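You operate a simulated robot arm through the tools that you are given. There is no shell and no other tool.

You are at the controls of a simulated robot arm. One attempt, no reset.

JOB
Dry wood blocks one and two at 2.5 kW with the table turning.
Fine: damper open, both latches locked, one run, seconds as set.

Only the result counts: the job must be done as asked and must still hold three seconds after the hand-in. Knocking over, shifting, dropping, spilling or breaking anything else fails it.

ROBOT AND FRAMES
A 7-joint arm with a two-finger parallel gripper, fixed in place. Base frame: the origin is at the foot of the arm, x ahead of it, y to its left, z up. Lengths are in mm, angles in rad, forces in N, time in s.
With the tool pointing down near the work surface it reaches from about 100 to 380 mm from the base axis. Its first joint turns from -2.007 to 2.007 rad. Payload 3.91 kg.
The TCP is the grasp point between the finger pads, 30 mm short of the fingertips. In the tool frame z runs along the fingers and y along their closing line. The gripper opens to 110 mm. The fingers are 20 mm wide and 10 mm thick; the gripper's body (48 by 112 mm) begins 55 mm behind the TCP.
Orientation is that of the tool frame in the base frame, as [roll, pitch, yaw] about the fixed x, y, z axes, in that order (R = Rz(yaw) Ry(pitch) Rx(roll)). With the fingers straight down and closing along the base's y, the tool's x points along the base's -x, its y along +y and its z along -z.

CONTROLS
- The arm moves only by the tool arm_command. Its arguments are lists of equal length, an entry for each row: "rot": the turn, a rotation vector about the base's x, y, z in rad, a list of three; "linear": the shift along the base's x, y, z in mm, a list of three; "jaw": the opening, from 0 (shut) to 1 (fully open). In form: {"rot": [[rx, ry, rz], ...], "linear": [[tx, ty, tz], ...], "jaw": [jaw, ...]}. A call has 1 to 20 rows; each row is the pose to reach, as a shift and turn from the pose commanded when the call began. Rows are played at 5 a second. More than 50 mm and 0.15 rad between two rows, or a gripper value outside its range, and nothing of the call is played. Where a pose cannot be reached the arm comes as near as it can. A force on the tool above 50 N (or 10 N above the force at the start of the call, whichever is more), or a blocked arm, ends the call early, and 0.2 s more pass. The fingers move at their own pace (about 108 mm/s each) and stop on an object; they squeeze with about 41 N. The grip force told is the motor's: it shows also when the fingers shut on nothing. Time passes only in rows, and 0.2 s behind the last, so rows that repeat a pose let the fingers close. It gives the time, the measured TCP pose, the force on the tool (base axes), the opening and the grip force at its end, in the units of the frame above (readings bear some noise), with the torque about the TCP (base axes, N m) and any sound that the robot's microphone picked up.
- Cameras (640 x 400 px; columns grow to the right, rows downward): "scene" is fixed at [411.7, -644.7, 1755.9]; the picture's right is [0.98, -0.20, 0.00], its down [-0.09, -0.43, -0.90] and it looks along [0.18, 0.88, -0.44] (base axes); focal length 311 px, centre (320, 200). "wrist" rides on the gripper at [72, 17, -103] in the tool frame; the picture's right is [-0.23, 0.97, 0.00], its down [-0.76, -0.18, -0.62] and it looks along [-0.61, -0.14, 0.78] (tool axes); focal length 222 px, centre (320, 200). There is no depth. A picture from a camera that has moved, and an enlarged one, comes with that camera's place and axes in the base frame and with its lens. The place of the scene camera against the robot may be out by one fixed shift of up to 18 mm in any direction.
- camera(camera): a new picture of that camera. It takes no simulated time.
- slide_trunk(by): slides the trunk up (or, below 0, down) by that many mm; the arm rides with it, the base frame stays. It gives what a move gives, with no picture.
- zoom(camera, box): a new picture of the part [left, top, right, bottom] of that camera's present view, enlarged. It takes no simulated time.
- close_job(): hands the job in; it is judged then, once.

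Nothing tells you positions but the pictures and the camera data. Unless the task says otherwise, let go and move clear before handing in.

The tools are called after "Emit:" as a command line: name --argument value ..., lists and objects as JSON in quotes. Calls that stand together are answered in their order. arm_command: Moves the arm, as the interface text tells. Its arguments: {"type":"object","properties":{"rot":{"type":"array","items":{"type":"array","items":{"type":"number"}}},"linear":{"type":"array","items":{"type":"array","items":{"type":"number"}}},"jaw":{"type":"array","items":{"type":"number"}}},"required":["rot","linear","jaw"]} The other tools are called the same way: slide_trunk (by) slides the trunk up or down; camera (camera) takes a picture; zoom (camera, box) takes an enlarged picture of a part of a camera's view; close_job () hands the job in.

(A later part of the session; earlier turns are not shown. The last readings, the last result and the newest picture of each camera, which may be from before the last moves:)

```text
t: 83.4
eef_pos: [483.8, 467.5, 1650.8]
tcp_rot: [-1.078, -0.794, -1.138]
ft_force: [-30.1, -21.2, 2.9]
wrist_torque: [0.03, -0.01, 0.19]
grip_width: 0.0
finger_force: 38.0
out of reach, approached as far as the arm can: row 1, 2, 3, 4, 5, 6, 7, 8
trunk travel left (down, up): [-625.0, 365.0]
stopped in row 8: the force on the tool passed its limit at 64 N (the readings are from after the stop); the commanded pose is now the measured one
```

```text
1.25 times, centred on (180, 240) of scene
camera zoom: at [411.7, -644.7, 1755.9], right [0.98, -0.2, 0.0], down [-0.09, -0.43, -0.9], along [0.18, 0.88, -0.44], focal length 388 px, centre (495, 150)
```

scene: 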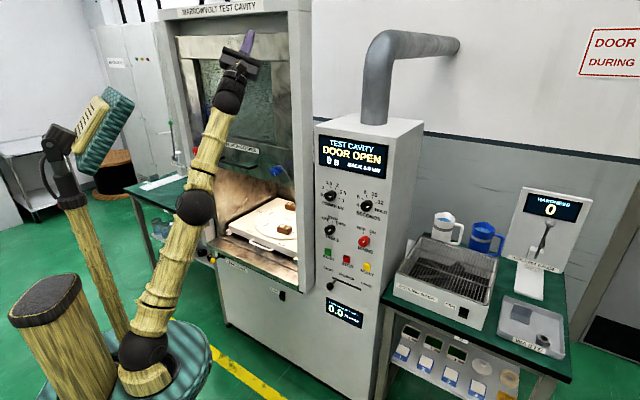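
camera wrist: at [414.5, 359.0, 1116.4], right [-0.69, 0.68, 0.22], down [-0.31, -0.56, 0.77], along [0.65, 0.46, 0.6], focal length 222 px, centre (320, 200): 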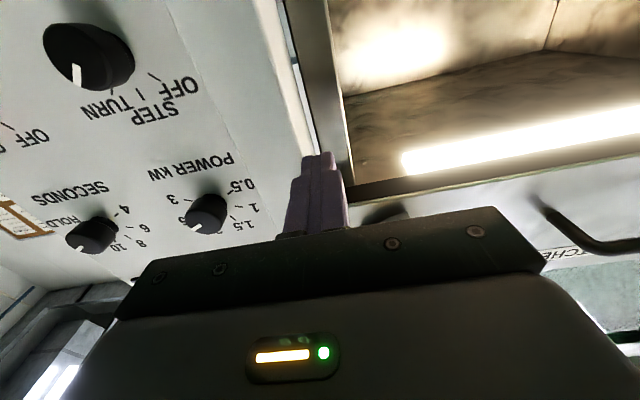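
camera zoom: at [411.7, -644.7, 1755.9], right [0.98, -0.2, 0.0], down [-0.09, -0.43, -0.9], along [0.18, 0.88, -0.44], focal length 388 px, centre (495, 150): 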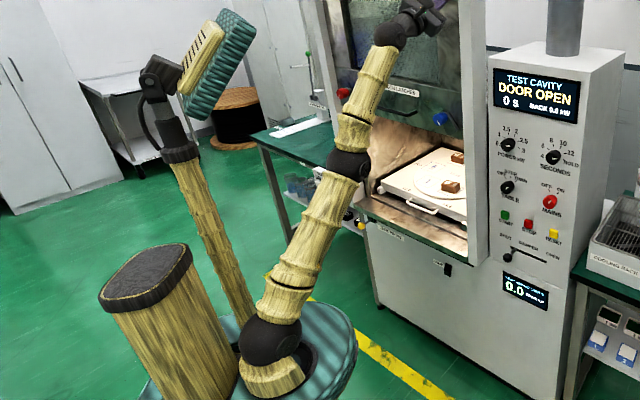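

The arm stayed locked straight and the tool touched the machine front. I'll back off immediately and check the area.

Emit:
arm_command --rot '[[0.07, -0.068, 0], [0.14, -0.137, 0], [0.21, -0.206, 0]]' --linear '[[-14, -14, 12], [-28, -29, 24], [-42, -43, 36]]' --jaw '[0, 0, 0]'

Emit:
zoom --camera "scene" --box '[150, 140, 250, 240]'

Emit:
camera --camera "scene"

Emit:
camera --camera "wrist"

```text
t: 84.2
eef_pos: [470.1, 448.6, 1703.1]
tcp_rot: [-0.756, -0.672, -1.355]
ft_force: [-0.4, -0.7, -0.1]
wrist_torque: [-0.01, 0.02, 0.04]
grip_width: 0.0
finger_force: 38.1
out of reach, approached as far as the arm can: row 1, 2, 3
trunk travel left (down, up): [-625.0, 365.0]
```

```text
4.00 times, centred on (200, 190) of scene
camera zoom: at [411.7, -644.7, 1755.9], right [0.98, -0.2, 0.0], down [-0.09, -0.43, -0.9], along [0.18, 0.88, -0.44], focal length 1243 px, centre (800, 240)
```

zoom: 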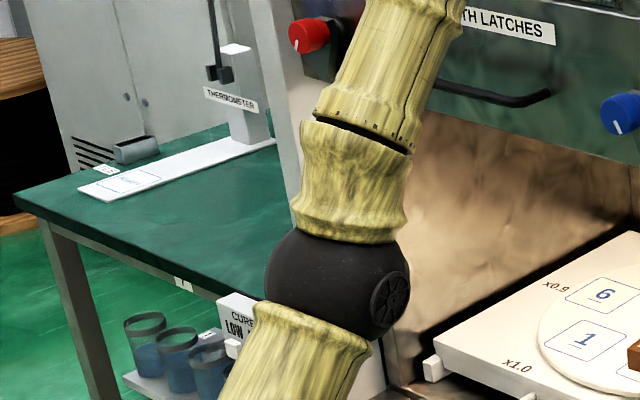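

```text
taken
```

scene: 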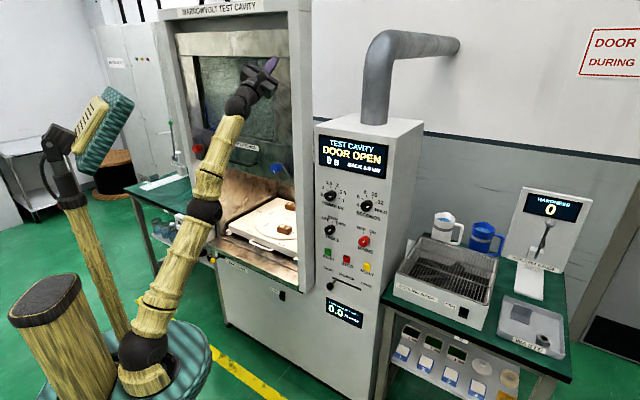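

```text
taken
camera wrist: at [436.7, 327.6, 1679.6], right [0.74, -0.08, -0.66], down [-0.63, 0.26, -0.73], along [0.23, 0.96, 0.14], focal length 222 px, centre (320, 200)
```

wrist: 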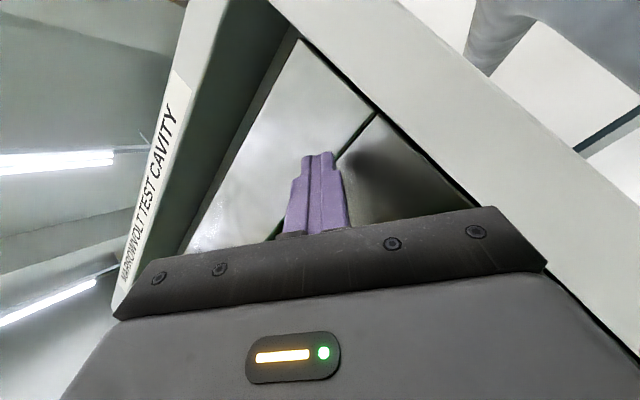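

Clear of contact, and nothing appears to have moved. The elbow hub has turned to the side, so the arm should now fold with the elbow up. I'll pull back toward the base to unlock the straight elbow.

Emit:
arm_command --rot '[[0, 0, 0], [0, 0, 0], [0, 0, 0], [0, 0, 0], [0, 0, 0], [0, 0, 0], [0, 0, 0], [0, 0, 0], [0, 0, 0], [0, 0, 0], [0, 0, 0], [0, 0, 0]]' --linear '[[-15, -15, -10], [-30, -30, -25], [-45, -45, -40], [-55, -55, -60], [-60, -60, -80], [-60, -60, -100], [-60, -60, -110], [-60, -60, -110], [-60, -60, -110], [-60, -60, -110], [-60, -60, -110], [-60, -60, -110]]' --jaw '[0, 0, 0, 0, 0, 0, 0, 0, 0, 0, 0, 0]'

Emit:
camera --camera "scene"

```text
t: 86.8
eef_pos: [467.7, 464.1, 1696.1]
tcp_rot: [-0.755, -0.671, -1.355]
ft_force: [-0.7, 0.4, 0.1]
wrist_torque: [-0.04, 0.0, -0.01]
grip_width: 0.0
finger_force: 38.0
out of reach, approached as far as the arm can: row 1, 2, 3, 4, 5, 6, 7, 8, 9, 10, 11, 12
trunk travel left (down, up): [-625.0, 365.0]
```

```text
taken
```

scene: 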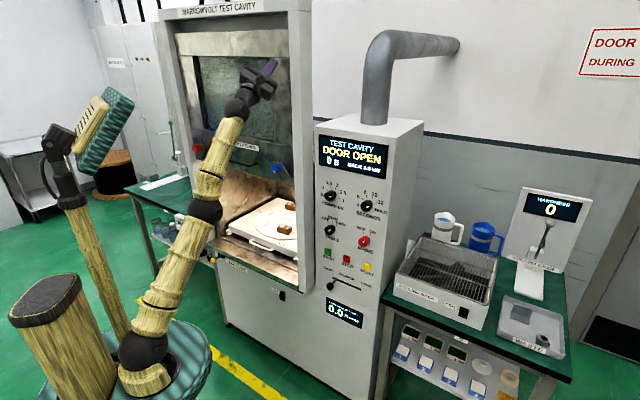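

Emit:
arm_command --rot '[[0, 0, 0], [0, 0, 0], [0, 0, 0], [0, 0, 0], [0, 0, 0], [0, 0, 0], [0, 0, 0], [0, 0, 0], [0, 0, 0]]' --linear '[[0, 0, 20], [0, 0, 40], [-10, -10, 60], [-20, -20, 80], [-30, -30, 100], [-40, -40, 110], [-50, -50, 110], [-60, -60, 110], [-60, -60, 110]]' --jaw '[0, 0, 0, 0, 0, 0, 0, 0, 0]'

Emit:
camera --camera "scene"

```text
t: 88.8
eef_pos: [423.5, 404.0, 1749.5]
tcp_rot: [-0.753, -0.671, -1.356]
ft_force: [-0.6, 0.0, 0.0]
wrist_torque: [0.02, -0.02, -0.01]
grip_width: 0.3
finger_force: 37.7
out of reach, approached as far as the arm can: row 1, 2, 3, 4, 5, 6, 7, 8, 9
trunk travel left (down, up): [-625.0, 365.0]
```

```text
taken
```

scene: 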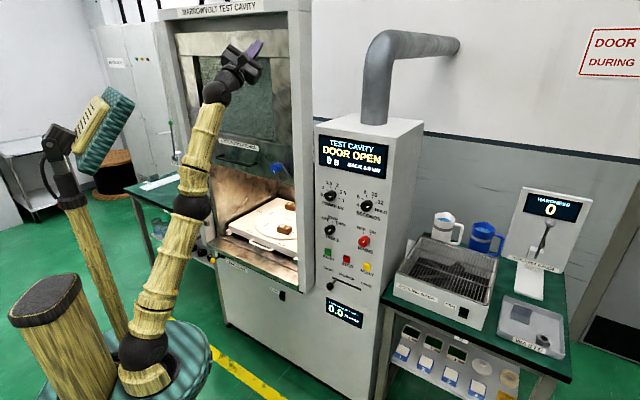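

Emit:
arm_command --rot '[[0, 0, 0], [0, 0, 0], [0, 0, 0], [0, 0, 0], [0, 0, 0], [0, 0, 0], [0, 0, 0], [0, 0, 0], [0, 0, 0], [0, 0, 0]]' --linear '[[25, -25, 0], [50, -50, 0], [75, -75, 0], [100, -100, 0], [120, -120, 0], [140, -140, 0], [140, -140, 0], [140, -140, 0], [140, -140, 0], [140, -140, 0]]' --jaw '[0, 0, 0, 0, 0, 0, 0, 0, 0, 0]'

Emit:
camera --camera "scene"

```text
t: 91.0
eef_pos: [570.4, 265.1, 1721.9]
tcp_rot: [-0.753, -0.67, -1.355]
ft_force: [0.5, 0.3, -0.3]
wrist_torque: [0.04, 0.02, -0.02]
grip_width: 0.0
finger_force: 37.6
out of reach, approached as far as the arm can: row 3, 4, 5, 6, 7, 8, 9, 10
trunk travel left (down, up): [-625.0, 365.0]
```

```text
taken
```

scene: 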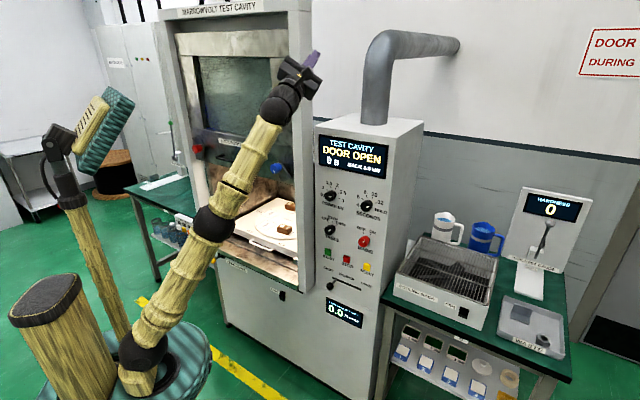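

Emit:
arm_command --rot '[[0, 0, 0], [0, 0, 0], [0, 0, 0], [0, 0, 0], [0, 0, 0], [0, 0, 0], [0, 0, 0]]' --linear '[[-21, 25, -16], [-42, 50, -32], [-63, 75, -48], [-83, 99, -64], [-83, 99, -80], [-83, 99, -80], [-83, 99, -80]]' --jaw '[0, 0, 0, 0, 0, 0, 0]'

Emit:
camera --camera "scene"

```text
t: 92.6
eef_pos: [488.9, 363.1, 1643.0]
tcp_rot: [-0.754, -0.672, -1.355]
ft_force: [0.1, -0.1, 0.0]
wrist_torque: [0.0, 0.0, 0.05]
grip_width: 0.3
finger_force: 37.9
trunk travel left (down, up): [-625.0, 365.0]
```

```text
taken
```

scene: 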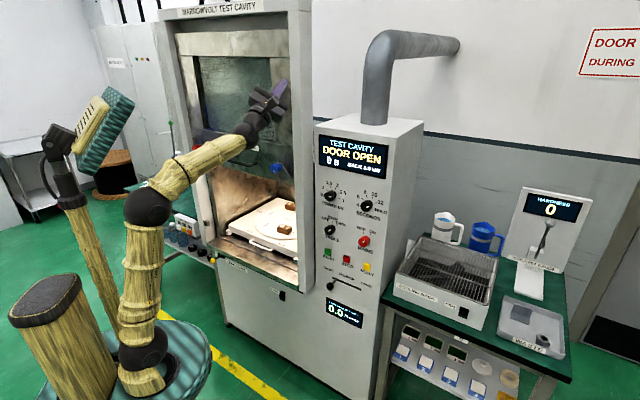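

Unlocked, and the pose was reached. I'll check where the elbow is now.

Emit:
zoom --camera "scene" --box '[90, 130, 210, 250]'

Emit:
zoom --camera "scene" --box '[40, 120, 320, 400]'

```text
3.33 times, centred on (150, 190) of scene
camera zoom: at [411.7, -644.7, 1755.9], right [0.98, -0.2, 0.0], down [-0.09, -0.43, -0.9], along [0.18, 0.88, -0.44], focal length 1036 px, centre (887, 233)
```

zoom: 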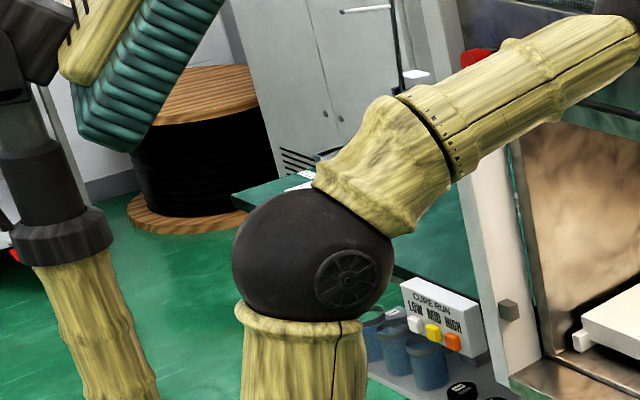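

```text
1.43 times, centred on (180, 260) of scene
camera zoom: at [411.7, -644.7, 1755.9], right [0.98, -0.2, 0.0], down [-0.09, -0.43, -0.9], along [0.18, 0.88, -0.44], focal length 444 px, centre (520, 114)
```

zoom: 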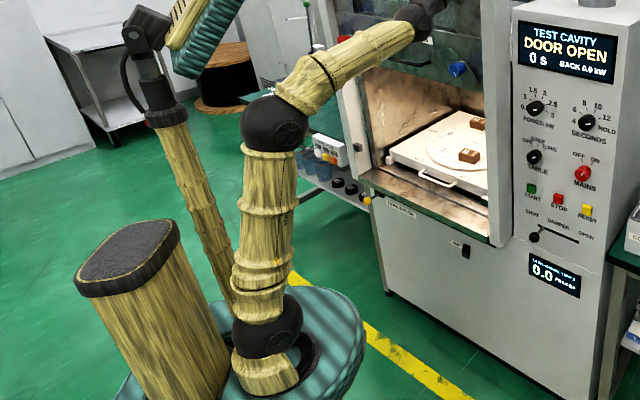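

The elbow is now up, in the vertical plane. I'll unroll the hand in this folded pose, using the wrist joint only.

Emit:
arm_command --rot '[[-0.0802, -0.0825, -0.0797], [-0.1604, -0.165, -0.1594], [-0.2406, -0.2475, -0.2391], [-0.3208, -0.33, -0.3188], [-0.401, -0.4125, -0.3985], [-0.4812, -0.495, -0.4782], [-0.5614, -0.5775, -0.5579], [-0.6416, -0.66, -0.6376], [-0.7218, -0.7425, -0.7173], [-0.802, -0.825, -0.797], [-0.8822, -0.9075, -0.8767], [-0.9624, -0.99, -0.9564], [-1.0426, -1.0725, -1.0361], [-1.1228, -1.155, -1.1158], [-1.203, -1.2375, -1.1955], [-1.2832, -1.32, -1.2752], [-1.3634, -1.4025, -1.3549], [-1.4436, -1.485, -1.4346], [-1.5238, -1.5675, -1.5143]]' --linear '[[0, 0, 0], [0, 0, 0], [0, 0, 0], [0, 0, 0], [0, 0, 0], [0, 0, 0], [0, 0, 0], [0, 0, 0], [0, 0, 0], [0, 0, 0], [0, 0, 0], [0, 0, 0], [0, 0, 0], [0, 0, 0], [0, 0, 0], [0, 0, 0], [0, 0, 0], [0, 0, 0], [0, 0, 0]]' --jaw '[0, 0, 0, 0, 0, 0, 0, 0, 0, 0, 0, 0, 0, 0, 0, 0, 0, 0, 0]'

Emit:
camera --camera "scene"

```text
t: 96.6
eef_pos: [487.8, 362.1, 1640.7]
tcp_rot: [0.933, 0.312, 2.15]
ft_force: [-0.2, -0.1, -0.5]
wrist_torque: [-0.04, 0.02, 0.0]
grip_width: 0.1
finger_force: 37.1
trunk travel left (down, up): [-625.0, 365.0]
```

```text
taken
```

scene: 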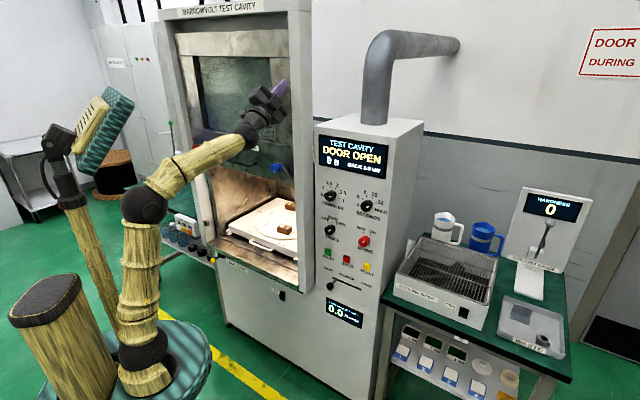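

Emit:
arm_command --rot '[[-0.072, 0.07, 0], [-0.144, 0.141, 0], [-0.216, 0.212, 0], [-0.288, 0.282, 0], [-0.36, 0.353, 0], [-0.432, 0.4235, 0], [-0.432, 0.4235, 0]]' --linear '[[-10, 10, -35], [-22, 22, -70], [-35, 40, -105], [-40, 60, -140], [-40, 80, -175], [-40, 95, -210], [-40, 95, -210]]' --jaw '[0, 0, 0, 0, 0, 0, 0]'

Emit:
camera --camera "scene"

```text
t: 98.2
eef_pos: [446.6, 458.7, 1431.3]
tcp_rot: [1.572, 0.375, 2.37]
ft_force: [0.3, -0.2, 0.6]
wrist_torque: [-0.01, -0.02, 0.0]
grip_width: 0.0
finger_force: 37.6
trunk travel left (down, up): [-625.0, 365.0]
```

```text
taken
```

scene: 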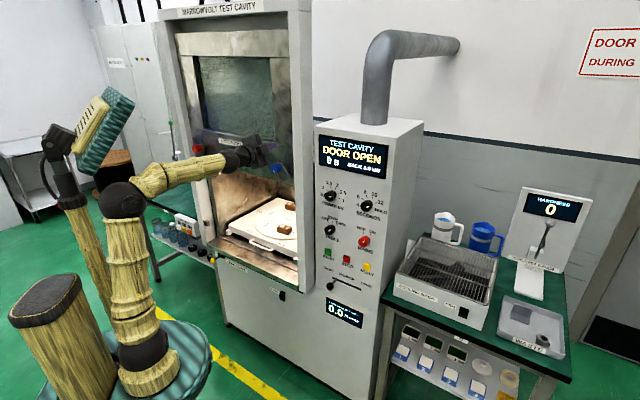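

The elbow stays up. Now I'll move left toward the handle's centre with the fingers rolled vertical.

Emit:
arm_command --rot '[[0.05, 0.051, 0], [0.1, 0.102, 0], [0.15, 0.153, 0], [0.2, 0.204, 0], [0.25, 0.255, 0], [0.26, 0.267, 0], [0.26, 0.267, 0]]' --linear '[[-27, 27, 0], [-54, 54, 0], [-82, 80, 0], [-109, 107, 0], [-136, 134, 0], [-164, 161, 0], [-164, 161, 0]]' --jaw '[0.3, 0.5, 0.5, 0.5, 0.5, 0.5, 0.5]'

Emit:
camera --camera "scene"

Emit:
camera --camera "wrist"

```text
t: 99.8
eef_pos: [280.9, 621.0, 1431.5]
tcp_rot: [1.572, -0.001, 2.375]
ft_force: [0.3, -0.7, -0.4]
wrist_torque: [0.04, 0.01, -0.02]
grip_width: 54.9
finger_force: 0.1
out of reach, approached as far as the arm can: row 3, 4, 5
trunk travel left (down, up): [-625.0, 365.0]
```

```text
taken
```

scene: 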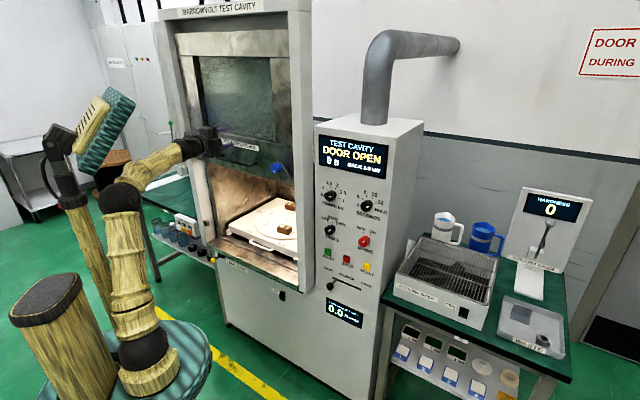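

```text
taken
camera wrist: at [157.4, 596.6, 1446.9], right [0.16, -0.16, 0.97], down [0.12, -0.98, -0.18], along [0.98, 0.14, -0.14], focal length 222 px, centre (320, 200)
```

wrist: 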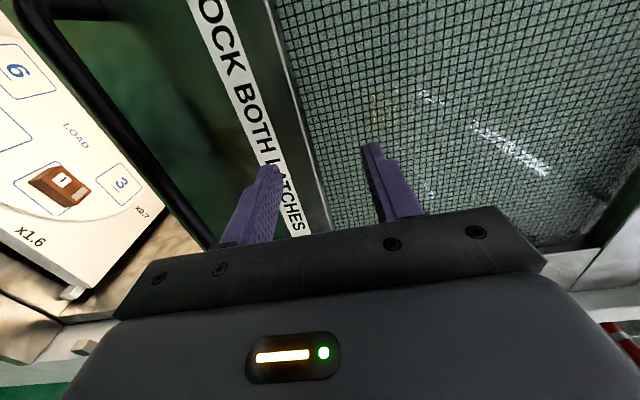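

I'm in front of the handle's centre (q≈-234). The bar is at about p≈696, z≈1305, so I'll come down level with it before advancing.

Emit:
arm_command --rot '[[0, 0, 0], [0, 0, 0], [0, 0, 0], [0, 0, 0], [0, 0, 0], [0, 0, 0]]' --linear '[[0, 0, -25], [0, 0, -50], [0, 0, -75], [0, 0, -100], [0, 0, -126], [0, 0, -126]]' --jaw '[0.5, 0.5, 0.5, 0.5, 0.5, 0.5]'

Emit:
camera --camera "wrist"

Emit:
zoom --camera "scene" --box '[150, 100, 310, 220]'

```text
t: 101.2
eef_pos: [283.4, 617.7, 1305.2]
tcp_rot: [1.574, 0.002, 2.373]
ft_force: [0.7, -0.5, 0.0]
wrist_torque: [0.02, -0.01, -0.02]
grip_width: 55.1
finger_force: 0.1
trunk travel left (down, up): [-625.0, 365.0]
```

```text
taken
camera wrist: at [158.9, 593.9, 1321.2], right [0.16, -0.16, 0.97], down [0.11, -0.98, -0.18], along [0.98, 0.14, -0.14], focal length 222 px, centre (320, 200)
```

wrist: 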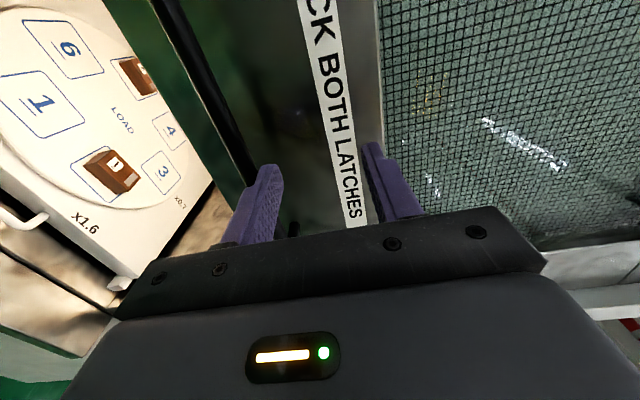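

```text
3.33 times, centred on (230, 160) of scene
camera zoom: at [411.7, -644.7, 1755.9], right [0.98, -0.2, 0.0], down [-0.09, -0.43, -0.9], along [0.18, 0.88, -0.44], focal length 1036 px, centre (620, 333)
```

zoom: 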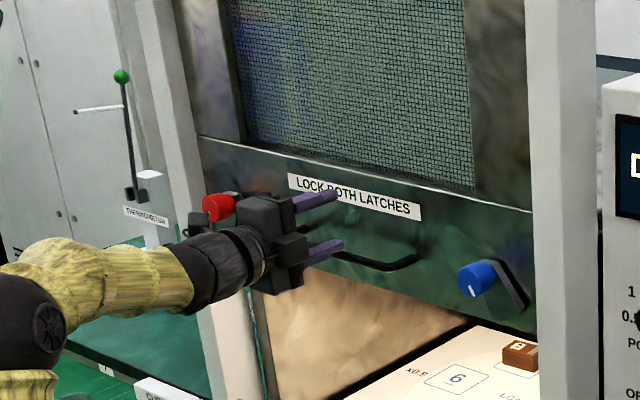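

The door has already slid down about 85 mm, because my lower finger is resting on top of the handle bar. The bar is nearer than I thought (p≈668), and the door moves with very little force. I'll advance slightly for a better overlap, then lower with the trunk in steps.

Emit:
arm_command --rot '[[0, 0, 0], [0, 0, 0], [0, 0, 0]]' --linear '[[0, 0, 2], [7, 7, 2], [13, 13, 2]]' --jaw '[0.5, 0.5, 0.5]'

Emit:
slide_trunk --by -100

Emit:
camera --camera "scene"

Emit:
camera --camera "wrist"

```text
t: 102.0
eef_pos: [298.0, 631.7, 1306.8]
tcp_rot: [1.57, 0.002, 2.371]
ft_force: [-0.5, -1.0, 0.0]
wrist_torque: [0.03, 0.01, -0.03]
grip_width: 55.0
finger_force: 0.1
trunk travel left (down, up): [-625.0, 365.0]
```

```text
t: 103.3
eef_pos: [295.8, 631.2, 1206.9]
tcp_rot: [1.57, 0.003, 2.372]
ft_force: [-1.2, -0.1, 0.1]
wrist_torque: [0.01, 0.03, -0.03]
grip_width: 55.1
finger_force: 0.0
trunk travel left (down, up): [-525.0, 465.0]
```

```text
taken
```

scene: 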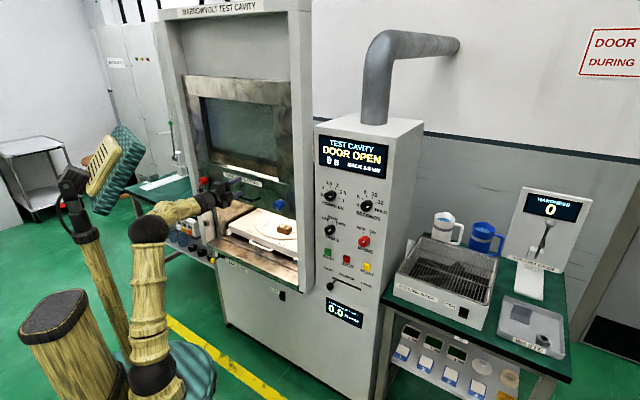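

```text
taken
camera wrist: at [171.9, 607.6, 1222.6], right [0.16, -0.16, 0.97], down [0.11, -0.98, -0.17], along [0.98, 0.14, -0.14], focal length 222 px, centre (320, 200)
```

wrist: 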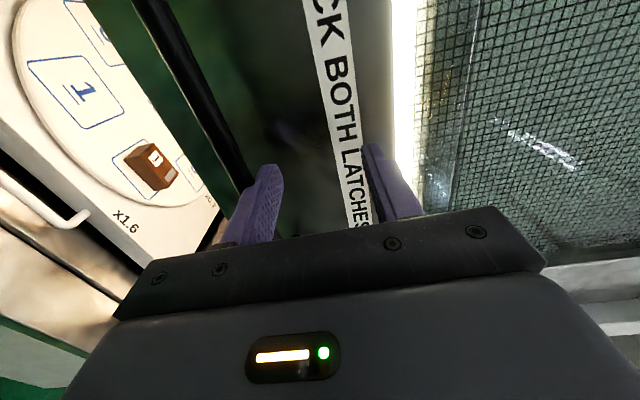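

The door follows smoothly. I'll check clearance to the tray before going lower.

Emit:
zoom --camera "scene" --box '[180, 160, 320, 300]'

Emit:
zoom --camera "wrist" --box '[0, 0, 320, 240]'

```text
2.86 times, centred on (250, 230) of scene
camera zoom: at [411.7, -644.7, 1755.9], right [0.98, -0.2, 0.0], down [-0.09, -0.43, -0.9], along [0.18, 0.88, -0.44], focal length 888 px, centre (520, 114)
```

zoom: 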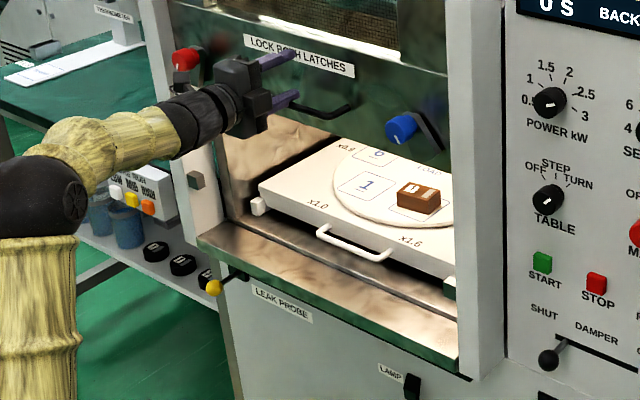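

```text
1.67 times, centred on (160, 120) of wrist
camera zoom: at [171.9, 607.6, 1222.6], right [0.16, -0.16, 0.97], down [0.11, -0.98, -0.17], along [0.98, 0.14, -0.14], focal length 370 px, centre (587, 333)
```

zoom: 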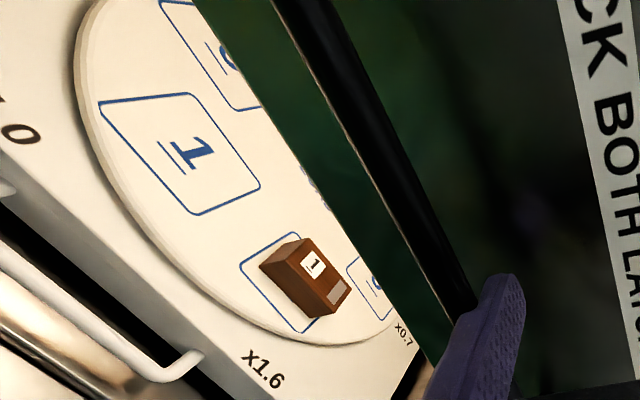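

The door's path looks clear of the tray handle. Closed height should be about 250 mm lower, where the latches meet the keepers on the posts. Continuing down.

Emit:
slide_trunk --by -170

Emit:
zoom --camera "scene" --box '[180, 160, 320, 300]'

Emit:
camera --camera "wrist"

```text
t: 105.2
eef_pos: [296.3, 631.5, 1036.9]
tcp_rot: [1.572, 0.003, 2.371]
ft_force: [-2.9, -1.4, -0.3]
wrist_torque: [-0.05, 0.11, -0.02]
grip_width: 54.9
finger_force: 0.3
trunk travel left (down, up): [-355.0, 635.0]
```

```text
2.86 times, centred on (250, 230) of scene
camera zoom: at [411.7, -644.7, 1755.9], right [0.98, -0.2, 0.0], down [-0.09, -0.43, -0.9], along [0.18, 0.88, -0.44], focal length 888 px, centre (520, 114)
```

zoom: 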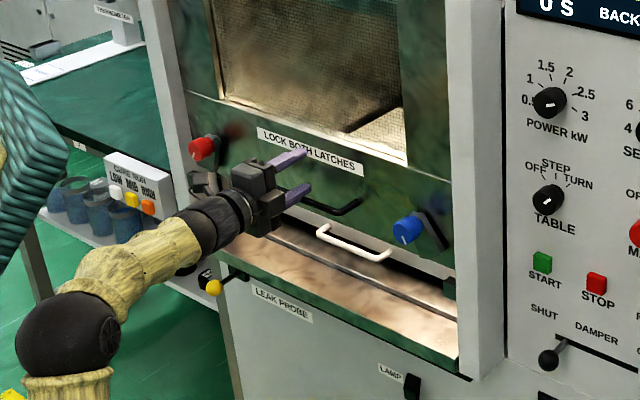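

```text
taken
camera wrist: at [172.3, 607.3, 1052.8], right [0.16, -0.16, 0.97], down [0.11, -0.98, -0.18], along [0.98, 0.14, -0.14], focal length 222 px, centre (320, 200)
```

wrist: 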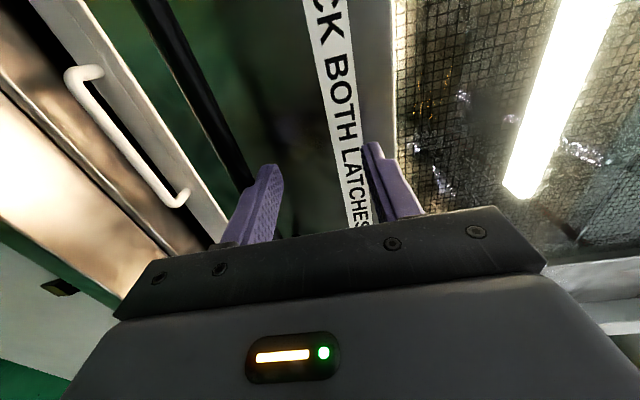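

The tray handle is at p≈831, well behind the door plane, so the way is clear. I'll do the last part with the arm, so the force limit can stop it at the sill.

Emit:
arm_command --rot '[[0, 0, 0], [0, 0, 0], [0, 0, 0], [0, 0, 0], [0, 0, 0], [0, 0, 0], [0, 0, 0], [0, 0, 0], [0, 0, 0], [0, 0, 0], [0, 0, 0], [0, 0, 0], [0, 0, 0], [0, 0, 0], [0, 0, 0], [0, 0, 0]]' --linear '[[0, 0, -8], [0, 0, -16], [0, 0, -24], [0, 0, -32], [0, 0, -40], [0, 0, -48], [0, 0, -56], [0, 0, -64], [0, 0, -72], [0, 0, -80], [0, 0, -88], [0, 0, -96], [0, 0, -104], [0, 0, -112], [0, 0, -120], [0, 0, -128]]' --jaw '[0.5, 0.5, 0.5, 0.5, 0.5, 0.5, 0.5, 0.5, 0.5, 0.5, 0.5, 0.5, 0.5, 0.5, 0.5, 0.5]'

Emit:
camera --camera "scene"

Emit:
zoom --camera "scene" --box '[180, 160, 320, 300]'

```text
t: 108.6
eef_pos: [297.5, 632.5, 907.5]
tcp_rot: [1.572, 0.0, 2.373]
ft_force: [-0.7, -0.1, -1.0]
wrist_torque: [-0.01, -0.01, 0.0]
grip_width: 54.9
finger_force: 0.1
trunk travel left (down, up): [-355.0, 635.0]
```

```text
taken
```

scene: 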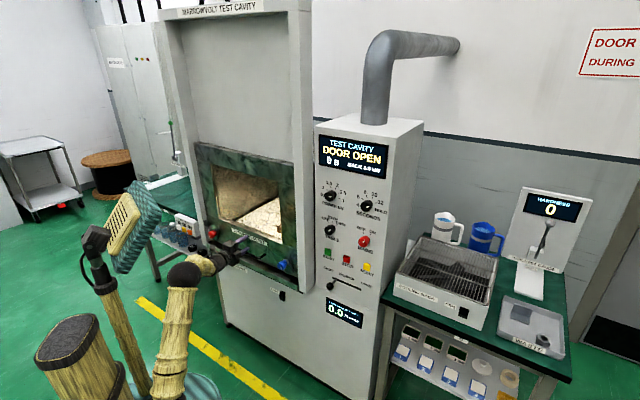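

```text
2.86 times, centred on (250, 230) of scene
camera zoom: at [411.7, -644.7, 1755.9], right [0.98, -0.2, 0.0], down [-0.09, -0.43, -0.9], along [0.18, 0.88, -0.44], focal length 888 px, centre (520, 114)
```

zoom: 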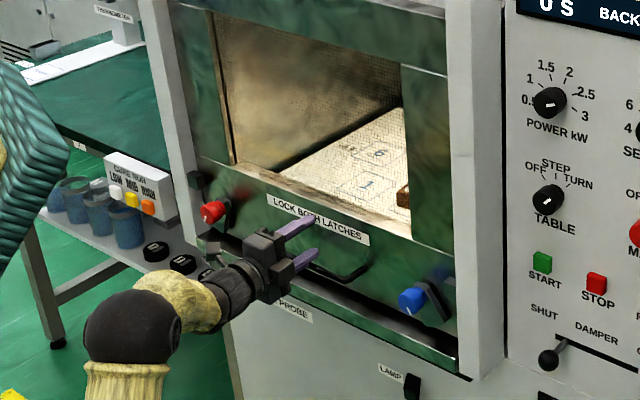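

Nearly closed, with a small gap left at the bottom. Continuing gently.

Emit:
arm_command --rot '[[0, 0, 0], [0, 0, 0], [0, 0, 0], [0, 0, 0], [0, 0, 0], [0, 0, 0], [0, 0, 0], [0, 0, 0], [0, 0, 0], [0, 0, 0], [0, 0, 0], [0, 0, 0], [0, 0, 0], [0, 0, 0], [0, 0, 0], [0, 0, 0]]' --linear '[[0, 0, -5], [0, 0, -10], [0, 0, -15], [0, 0, -20], [0, 0, -25], [0, 0, -30], [0, 0, -35], [0, 0, -40], [0, 0, -45], [0, 0, -50], [0, 0, -55], [0, 0, -60], [0, 0, -65], [0, 0, -70], [0, 0, -75], [0, 0, -80]]' --jaw '[0.5, 0.5, 0.5, 0.5, 0.5, 0.5, 0.5, 0.5, 0.5, 0.5, 0.5, 0.5, 0.5, 0.5, 0.5, 0.5]'

Emit:
camera --camera "scene"

Emit:
zoom --camera "scene" --box '[180, 160, 320, 300]'

Emit:
camera --camera "wrist"

```text
t: 110.6
eef_pos: [295.5, 629.9, 886.4]
tcp_rot: [1.533, -0.009, 2.365]
ft_force: [-7.5, -17.3, 27.9]
wrist_torque: [-0.47, -0.03, -0.1]
grip_width: 40.5
finger_force: 0.1
trunk travel left (down, up): [-355.0, 635.0]
stopped in row 9: the force on the tool passed its limit at 52 N (the readings are from after the stop); the commanded pose is now the measured one
```

```text
taken
```

scene: 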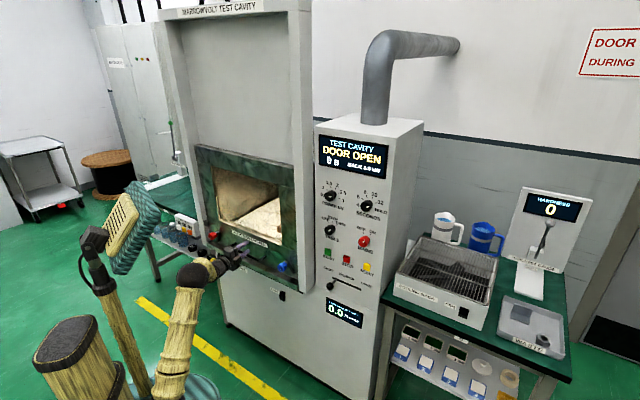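

```text
2.86 times, centred on (250, 230) of scene
camera zoom: at [411.7, -644.7, 1755.9], right [0.98, -0.2, 0.0], down [-0.09, -0.43, -0.9], along [0.18, 0.88, -0.44], focal length 888 px, centre (520, 114)
```

zoom: 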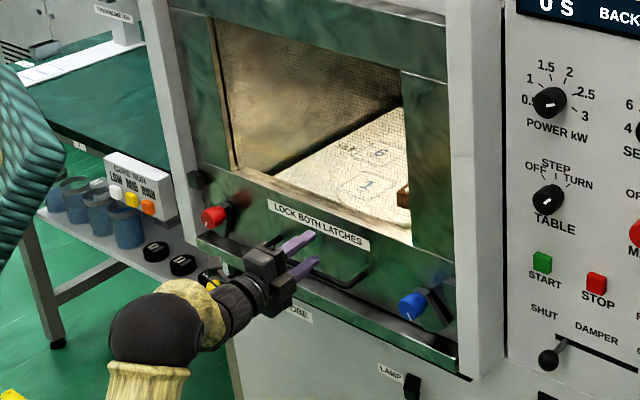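

```text
taken
camera wrist: at [171.0, 606.0, 899.0], right [0.14, -0.19, 0.97], down [0.11, -0.97, -0.21], along [0.98, 0.14, -0.12], focal length 222 px, centre (320, 200)
```

wrist: 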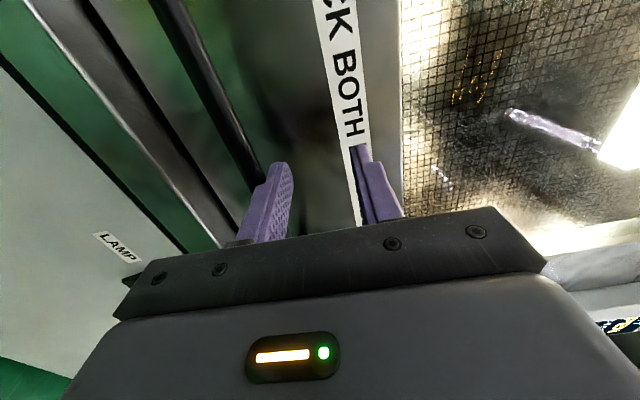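

The force limit tripped, so the door seems to be at the bottom. I'll check the gap and the display.

Emit:
zoom --camera "scene" --box '[200, 220, 310, 300]'

Emit:
zoom --camera "scene" --box '[310, 125, 400, 185]'

Emit:
zoom --camera "wrist" --box '[0, 0, 320, 260]'

```text
5.00 times, centred on (255, 260) of scene
camera zoom: at [411.7, -644.7, 1755.9], right [0.98, -0.2, 0.0], down [-0.09, -0.43, -0.9], along [0.18, 0.88, -0.44], focal length 1554 px, centre (645, -100)
```

zoom: 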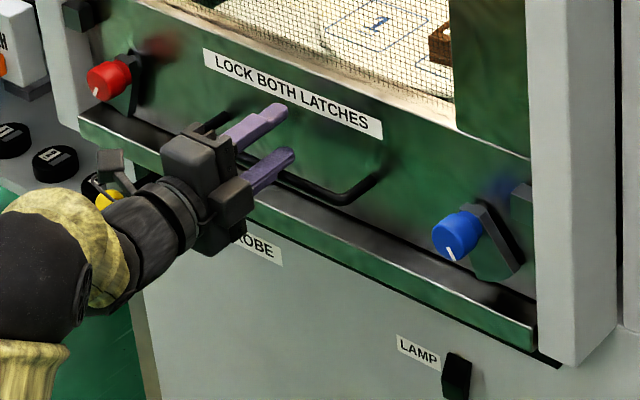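

```text
6.67 times, centred on (355, 155) of scene
camera zoom: at [411.7, -644.7, 1755.9], right [0.98, -0.2, 0.0], down [-0.09, -0.43, -0.9], along [0.18, 0.88, -0.44], focal length 2072 px, centre (87, 500)
```

zoom: 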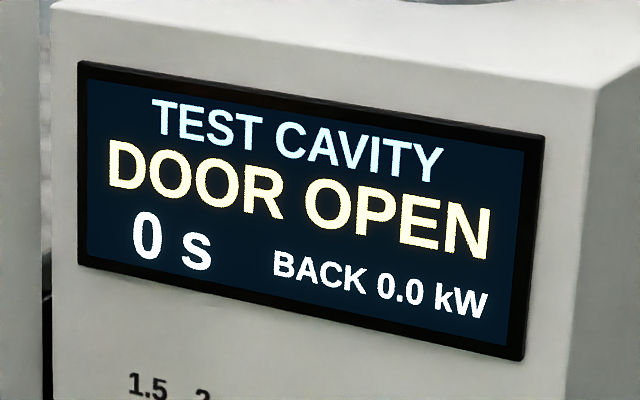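

```text
1.54 times, centred on (160, 130) of wrist
camera zoom: at [171.0, 606.0, 899.0], right [0.14, -0.19, 0.97], down [0.11, -0.97, -0.21], along [0.98, 0.14, -0.12], focal length 342 px, centre (566, 308)
```

zoom: 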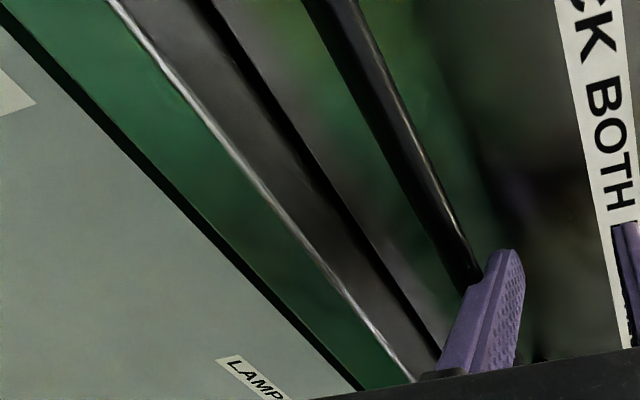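

The door is on the sill and the display still reads DOOR OPEN, presumably until it is latched. I'll relieve the force, lift off the bar and back away, then look at the latches.

Emit:
arm_command --rot '[[0, 0, 0], [0, 0, 0], [0, 0, 0], [0, 0, 0], [0, 0, 0], [0, 0, 0], [0, 0, 0]]' --linear '[[0, 0, 5], [0, 0, 10], [-8, -8, 12], [-16, -16, 14], [-24, -24, 20], [-32, -33, 30], [-32, -33, 30]]' --jaw '[0.5, 0.5, 0.5, 0.5, 0.5, 0.3, 0.3]'

Emit:
camera --camera "wrist"

Emit:
zoom --camera "scene" --box '[180, 200, 320, 300]'

Emit:
camera --camera "scene"

```text
t: 112.2
eef_pos: [264.3, 598.7, 908.8]
tcp_rot: [1.552, -0.005, 2.368]
ft_force: [1.3, 0.6, -0.5]
wrist_torque: [-0.03, -0.02, -0.02]
grip_width: 32.9
finger_force: 0.1
trunk travel left (down, up): [-355.0, 635.0]
```

```text
taken
camera wrist: at [138.9, 574.4, 922.0], right [0.15, -0.18, 0.97], down [0.11, -0.97, -0.19], along [0.98, 0.14, -0.13], focal length 222 px, centre (320, 200)
```

wrist: 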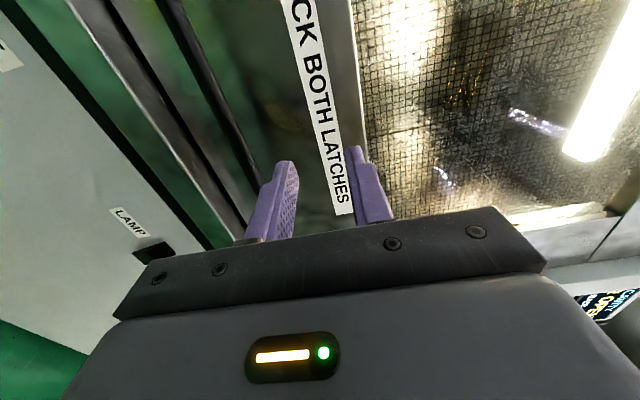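

```text
4.00 times, centred on (250, 250) of scene
camera zoom: at [411.7, -644.7, 1755.9], right [0.98, -0.2, 0.0], down [-0.09, -0.43, -0.9], along [0.18, 0.88, -0.44], focal length 1243 px, centre (600, 0)
```

zoom: 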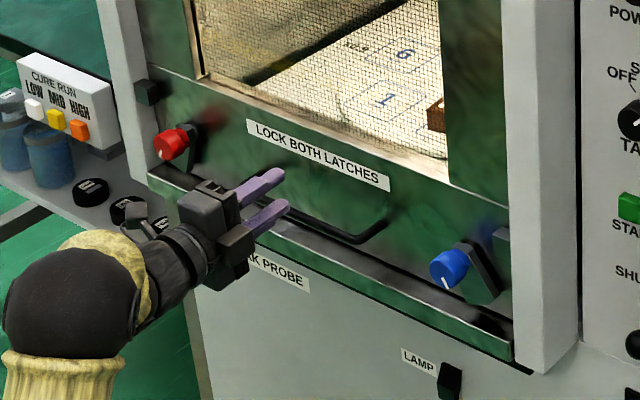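

```text
taken
```

scene: 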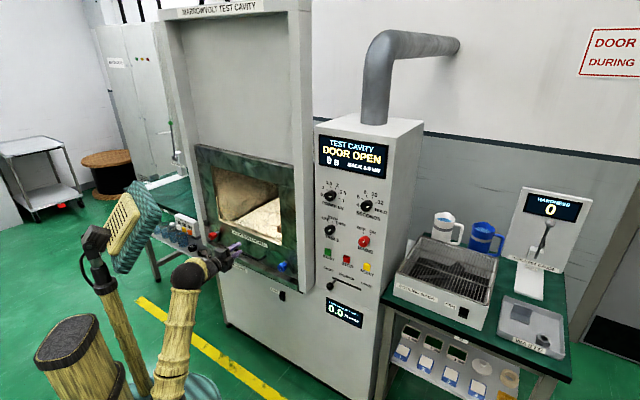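

Now the latches. I'll raise the hand relative to the trunk to keep the arm well extended, then move over to the blue latch on the right with the gripper rolled level.

Emit:
arm_command --rot '[[0, 0, 0], [0, 0, 0], [0, 0, 0], [0, 0, 0], [0, 0, 0]]' --linear '[[5, 5, 30], [10, 10, 60], [15, 15, 90], [20, 20, 120], [20, 20, 120]]' --jaw '[0.3, 0.3, 0.3, 0.3, 0.3]'

Emit:
slide_trunk --by -130

Emit:
arm_command --rot '[[0, 0, 0], [-0.1, -0.102, 0], [-0.2, -0.204, 0], [-0.3, -0.306, 0], [-0.4, -0.408, 0], [-0.5, -0.51, 0], [-0.6, -0.612, 0], [-0.7, -0.714, 0], [-0.8, -0.816, 0], [-0.9, -0.918, 0], [-1.0, -1.02, 0], [-1.09, -1.112, 0], [-1.09, -1.112, 0]]' --linear '[[15, -15, 0], [30, -29, 0], [45, -44, 0], [60, -59, 0], [75, -74, 0], [90, -88, 0], [105, -103, 0], [120, -118, 0], [135, -132, 0], [146, -143, 0], [154, -151, 0], [154, -151, 0], [154, -151, 0]]' --jaw '[0.5, 0.5, 0.7, 0.7, 0.7, 0.7, 0.7, 0.7, 0.7, 0.7, 0.7, 0.7, 0.7]'

Emit:
camera --camera "wrist"

Emit:
camera --camera "scene"

```text
t: 113.4
eef_pos: [283.1, 620.2, 1027.5]
tcp_rot: [1.55, -0.005, 2.37]
ft_force: [-0.1, 0.2, 0.2]
wrist_torque: [0.01, 0.0, 0.02]
grip_width: 33.0
finger_force: 0.1
trunk travel left (down, up): [-355.0, 635.0]
```

```text
t: 115.0
eef_pos: [284.4, 620.5, 897.9]
tcp_rot: [1.548, -0.005, 2.368]
ft_force: [-1.0, -0.3, 0.1]
wrist_torque: [-0.03, 0.0, -0.01]
grip_width: 33.4
finger_force: 0.0
trunk travel left (down, up): [-225.0, 765.0]
```

```text
t: 117.1
eef_pos: [402.1, 499.2, 891.2]
tcp_rot: [1.611, 1.184, 2.468]
ft_force: [-15.7, 36.9, -8.7]
wrist_torque: [0.8, 0.55, 1.15]
grip_width: 62.3
finger_force: 0.1
trunk travel left (down, up): [-225.0, 765.0]
stopped in row 10: the force on the tool passed its limit at 54 N (the readings are from after the stop); the commanded pose is now the measured one
```

```text
taken
camera wrist: at [302.0, 449.0, 831.3], right [-0.61, 0.54, 0.58], down [-0.06, -0.76, 0.65], along [0.79, 0.36, 0.5], focal length 222 px, centre (320, 200)
```

wrist: 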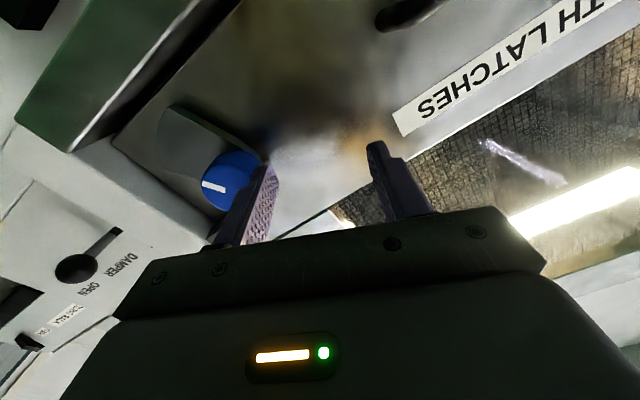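

```text
taken
```

scene: 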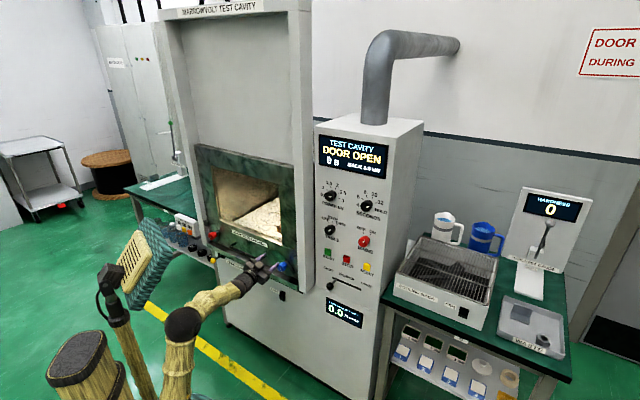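

The right finger touched the blue knob from the side, so the knob protrudes further than I assumed. I'll back off along the tool axis and look.

Emit:
arm_command --rot '[[0, 0, 0], [0, 0, 0], [0, 0, 0], [0, 0, 0]]' --linear '[[-6, 6, 0], [-20, -8, 0], [-30, -18, 0], [-30, -18, 0]]' --jaw '[0.5, 0.5, 0.5, 0.5]'

Emit:
camera --camera "wrist"

Emit:
zoom --camera "scene" --box '[200, 210, 320, 300]'

```text
t: 118.1
eef_pos: [376.8, 475.0, 896.7]
tcp_rot: [1.584, 1.184, 2.426]
ft_force: [0.1, -0.3, 0.6]
wrist_torque: [-0.05, -0.03, 0.01]
grip_width: 54.9
finger_force: 0.1
trunk travel left (down, up): [-225.0, 765.0]
```

```text
taken
camera wrist: at [275.6, 425.4, 835.2], right [-0.61, 0.54, 0.58], down [-0.07, -0.76, 0.64], along [0.79, 0.35, 0.5], focal length 222 px, centre (320, 200)
```

wrist: 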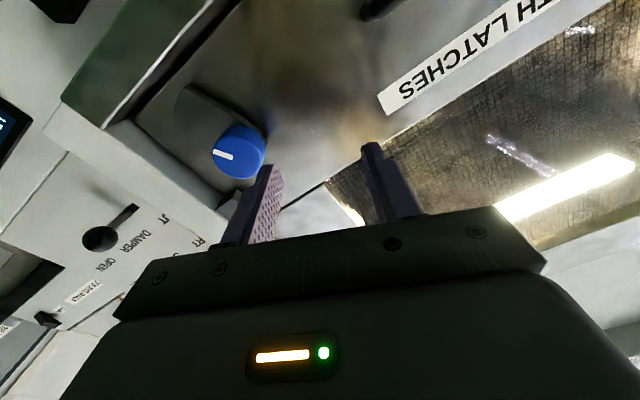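

```text
4.44 times, centred on (260, 255) of scene
camera zoom: at [411.7, -644.7, 1755.9], right [0.98, -0.2, 0.0], down [-0.09, -0.43, -0.9], along [0.18, 0.88, -0.44], focal length 1381 px, centre (587, -44)
```

zoom: 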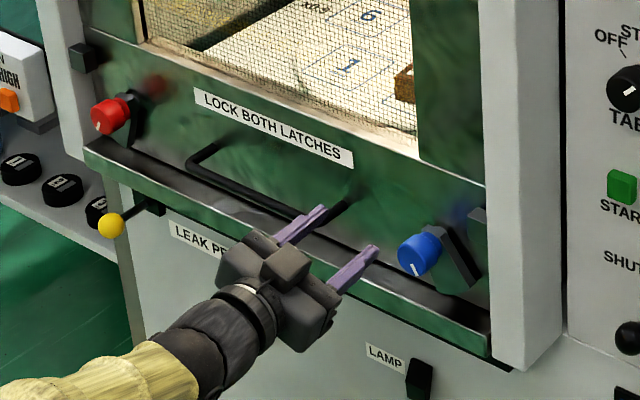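

Emit:
zoom --camera "wrist" --box '[160, 70, 300, 200]'

Emit:
zoom --camera "scene" --box '[265, 245, 305, 285]'

Emit:
zoom --camera "scene" --box '[195, 210, 245, 260]'

```text
3.08 times, centred on (230, 135) of wrist
camera zoom: at [275.6, 425.4, 835.2], right [-0.61, 0.54, 0.58], down [-0.07, -0.76, 0.64], along [0.79, 0.35, 0.5], focal length 684 px, centre (597, 400)
```

zoom: 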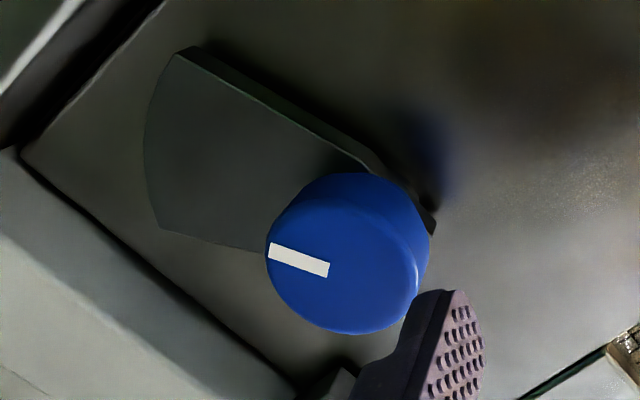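

```text
10.00 times, centred on (285, 265) of scene
camera zoom: at [411.7, -644.7, 1755.9], right [0.98, -0.2, 0.0], down [-0.09, -0.43, -0.9], along [0.18, 0.88, -0.44], focal length 3107 px, centre (670, -450)
```

zoom: 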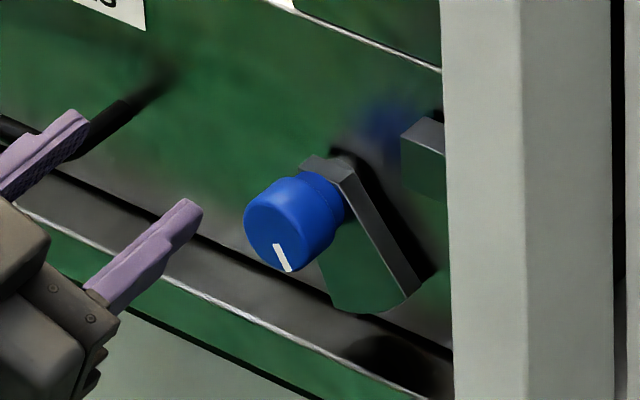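

```text
8.00 times, centred on (220, 235) of scene
camera zoom: at [411.7, -644.7, 1755.9], right [0.98, -0.2, 0.0], down [-0.09, -0.43, -0.9], along [0.18, 0.88, -0.44], focal length 2486 px, centre (1120, -80)
```

zoom: 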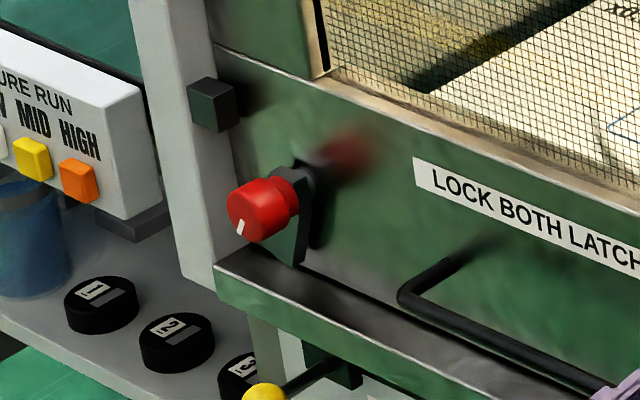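

The blue latch lever hangs at about 5 o'clock with its keeper block above and to the right. It locks by turning anticlockwise until the lever lies under the keeper. The red latch is the mirror image. I'll line up on the blue knob at p≈652, q≈-13, z≈861.

Emit:
arm_command --rot '[[0, 0, -0.02], [0, 0, -0.048], [0, 0, -0.048], [0, 0, -0.048]]' --linear '[[10, -8, -12], [25, -19, -24], [41, -30, -36], [41, -30, -36]]' --jaw '[0.7, 0.7, 0.7, 0.7]'

Emit:
zoom --camera "wrist" --box '[220, 40, 420, 220]'

Emit:
camera --camera "scene"

```text
t: 119.1
eef_pos: [422.3, 444.3, 861.0]
tcp_rot: [1.586, 1.18, 2.377]
ft_force: [-0.2, -0.1, -0.6]
wrist_torque: [0.0, -0.05, 0.0]
grip_width: 77.2
finger_force: 0.1
trunk travel left (down, up): [-225.0, 765.0]
```

```text
2.22 times, centred on (320, 130) of wrist
camera zoom: at [318.9, 399.7, 799.1], right [-0.58, 0.57, 0.58], down [-0.11, -0.76, 0.64], along [0.81, 0.31, 0.5], focal length 494 px, centre (320, 356)
```

zoom: 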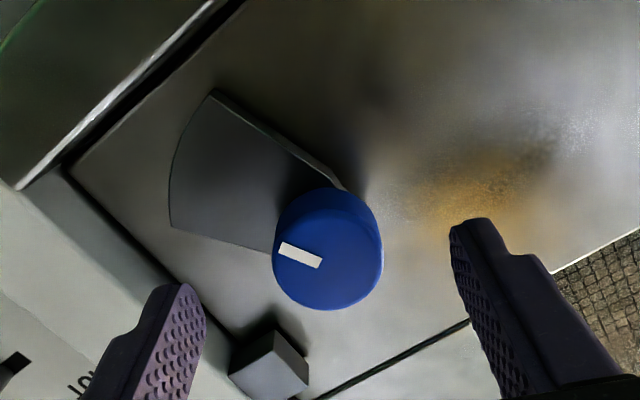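

```text
taken
```

scene: 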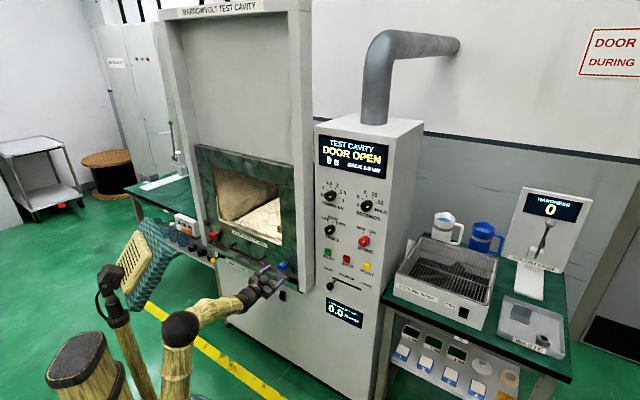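

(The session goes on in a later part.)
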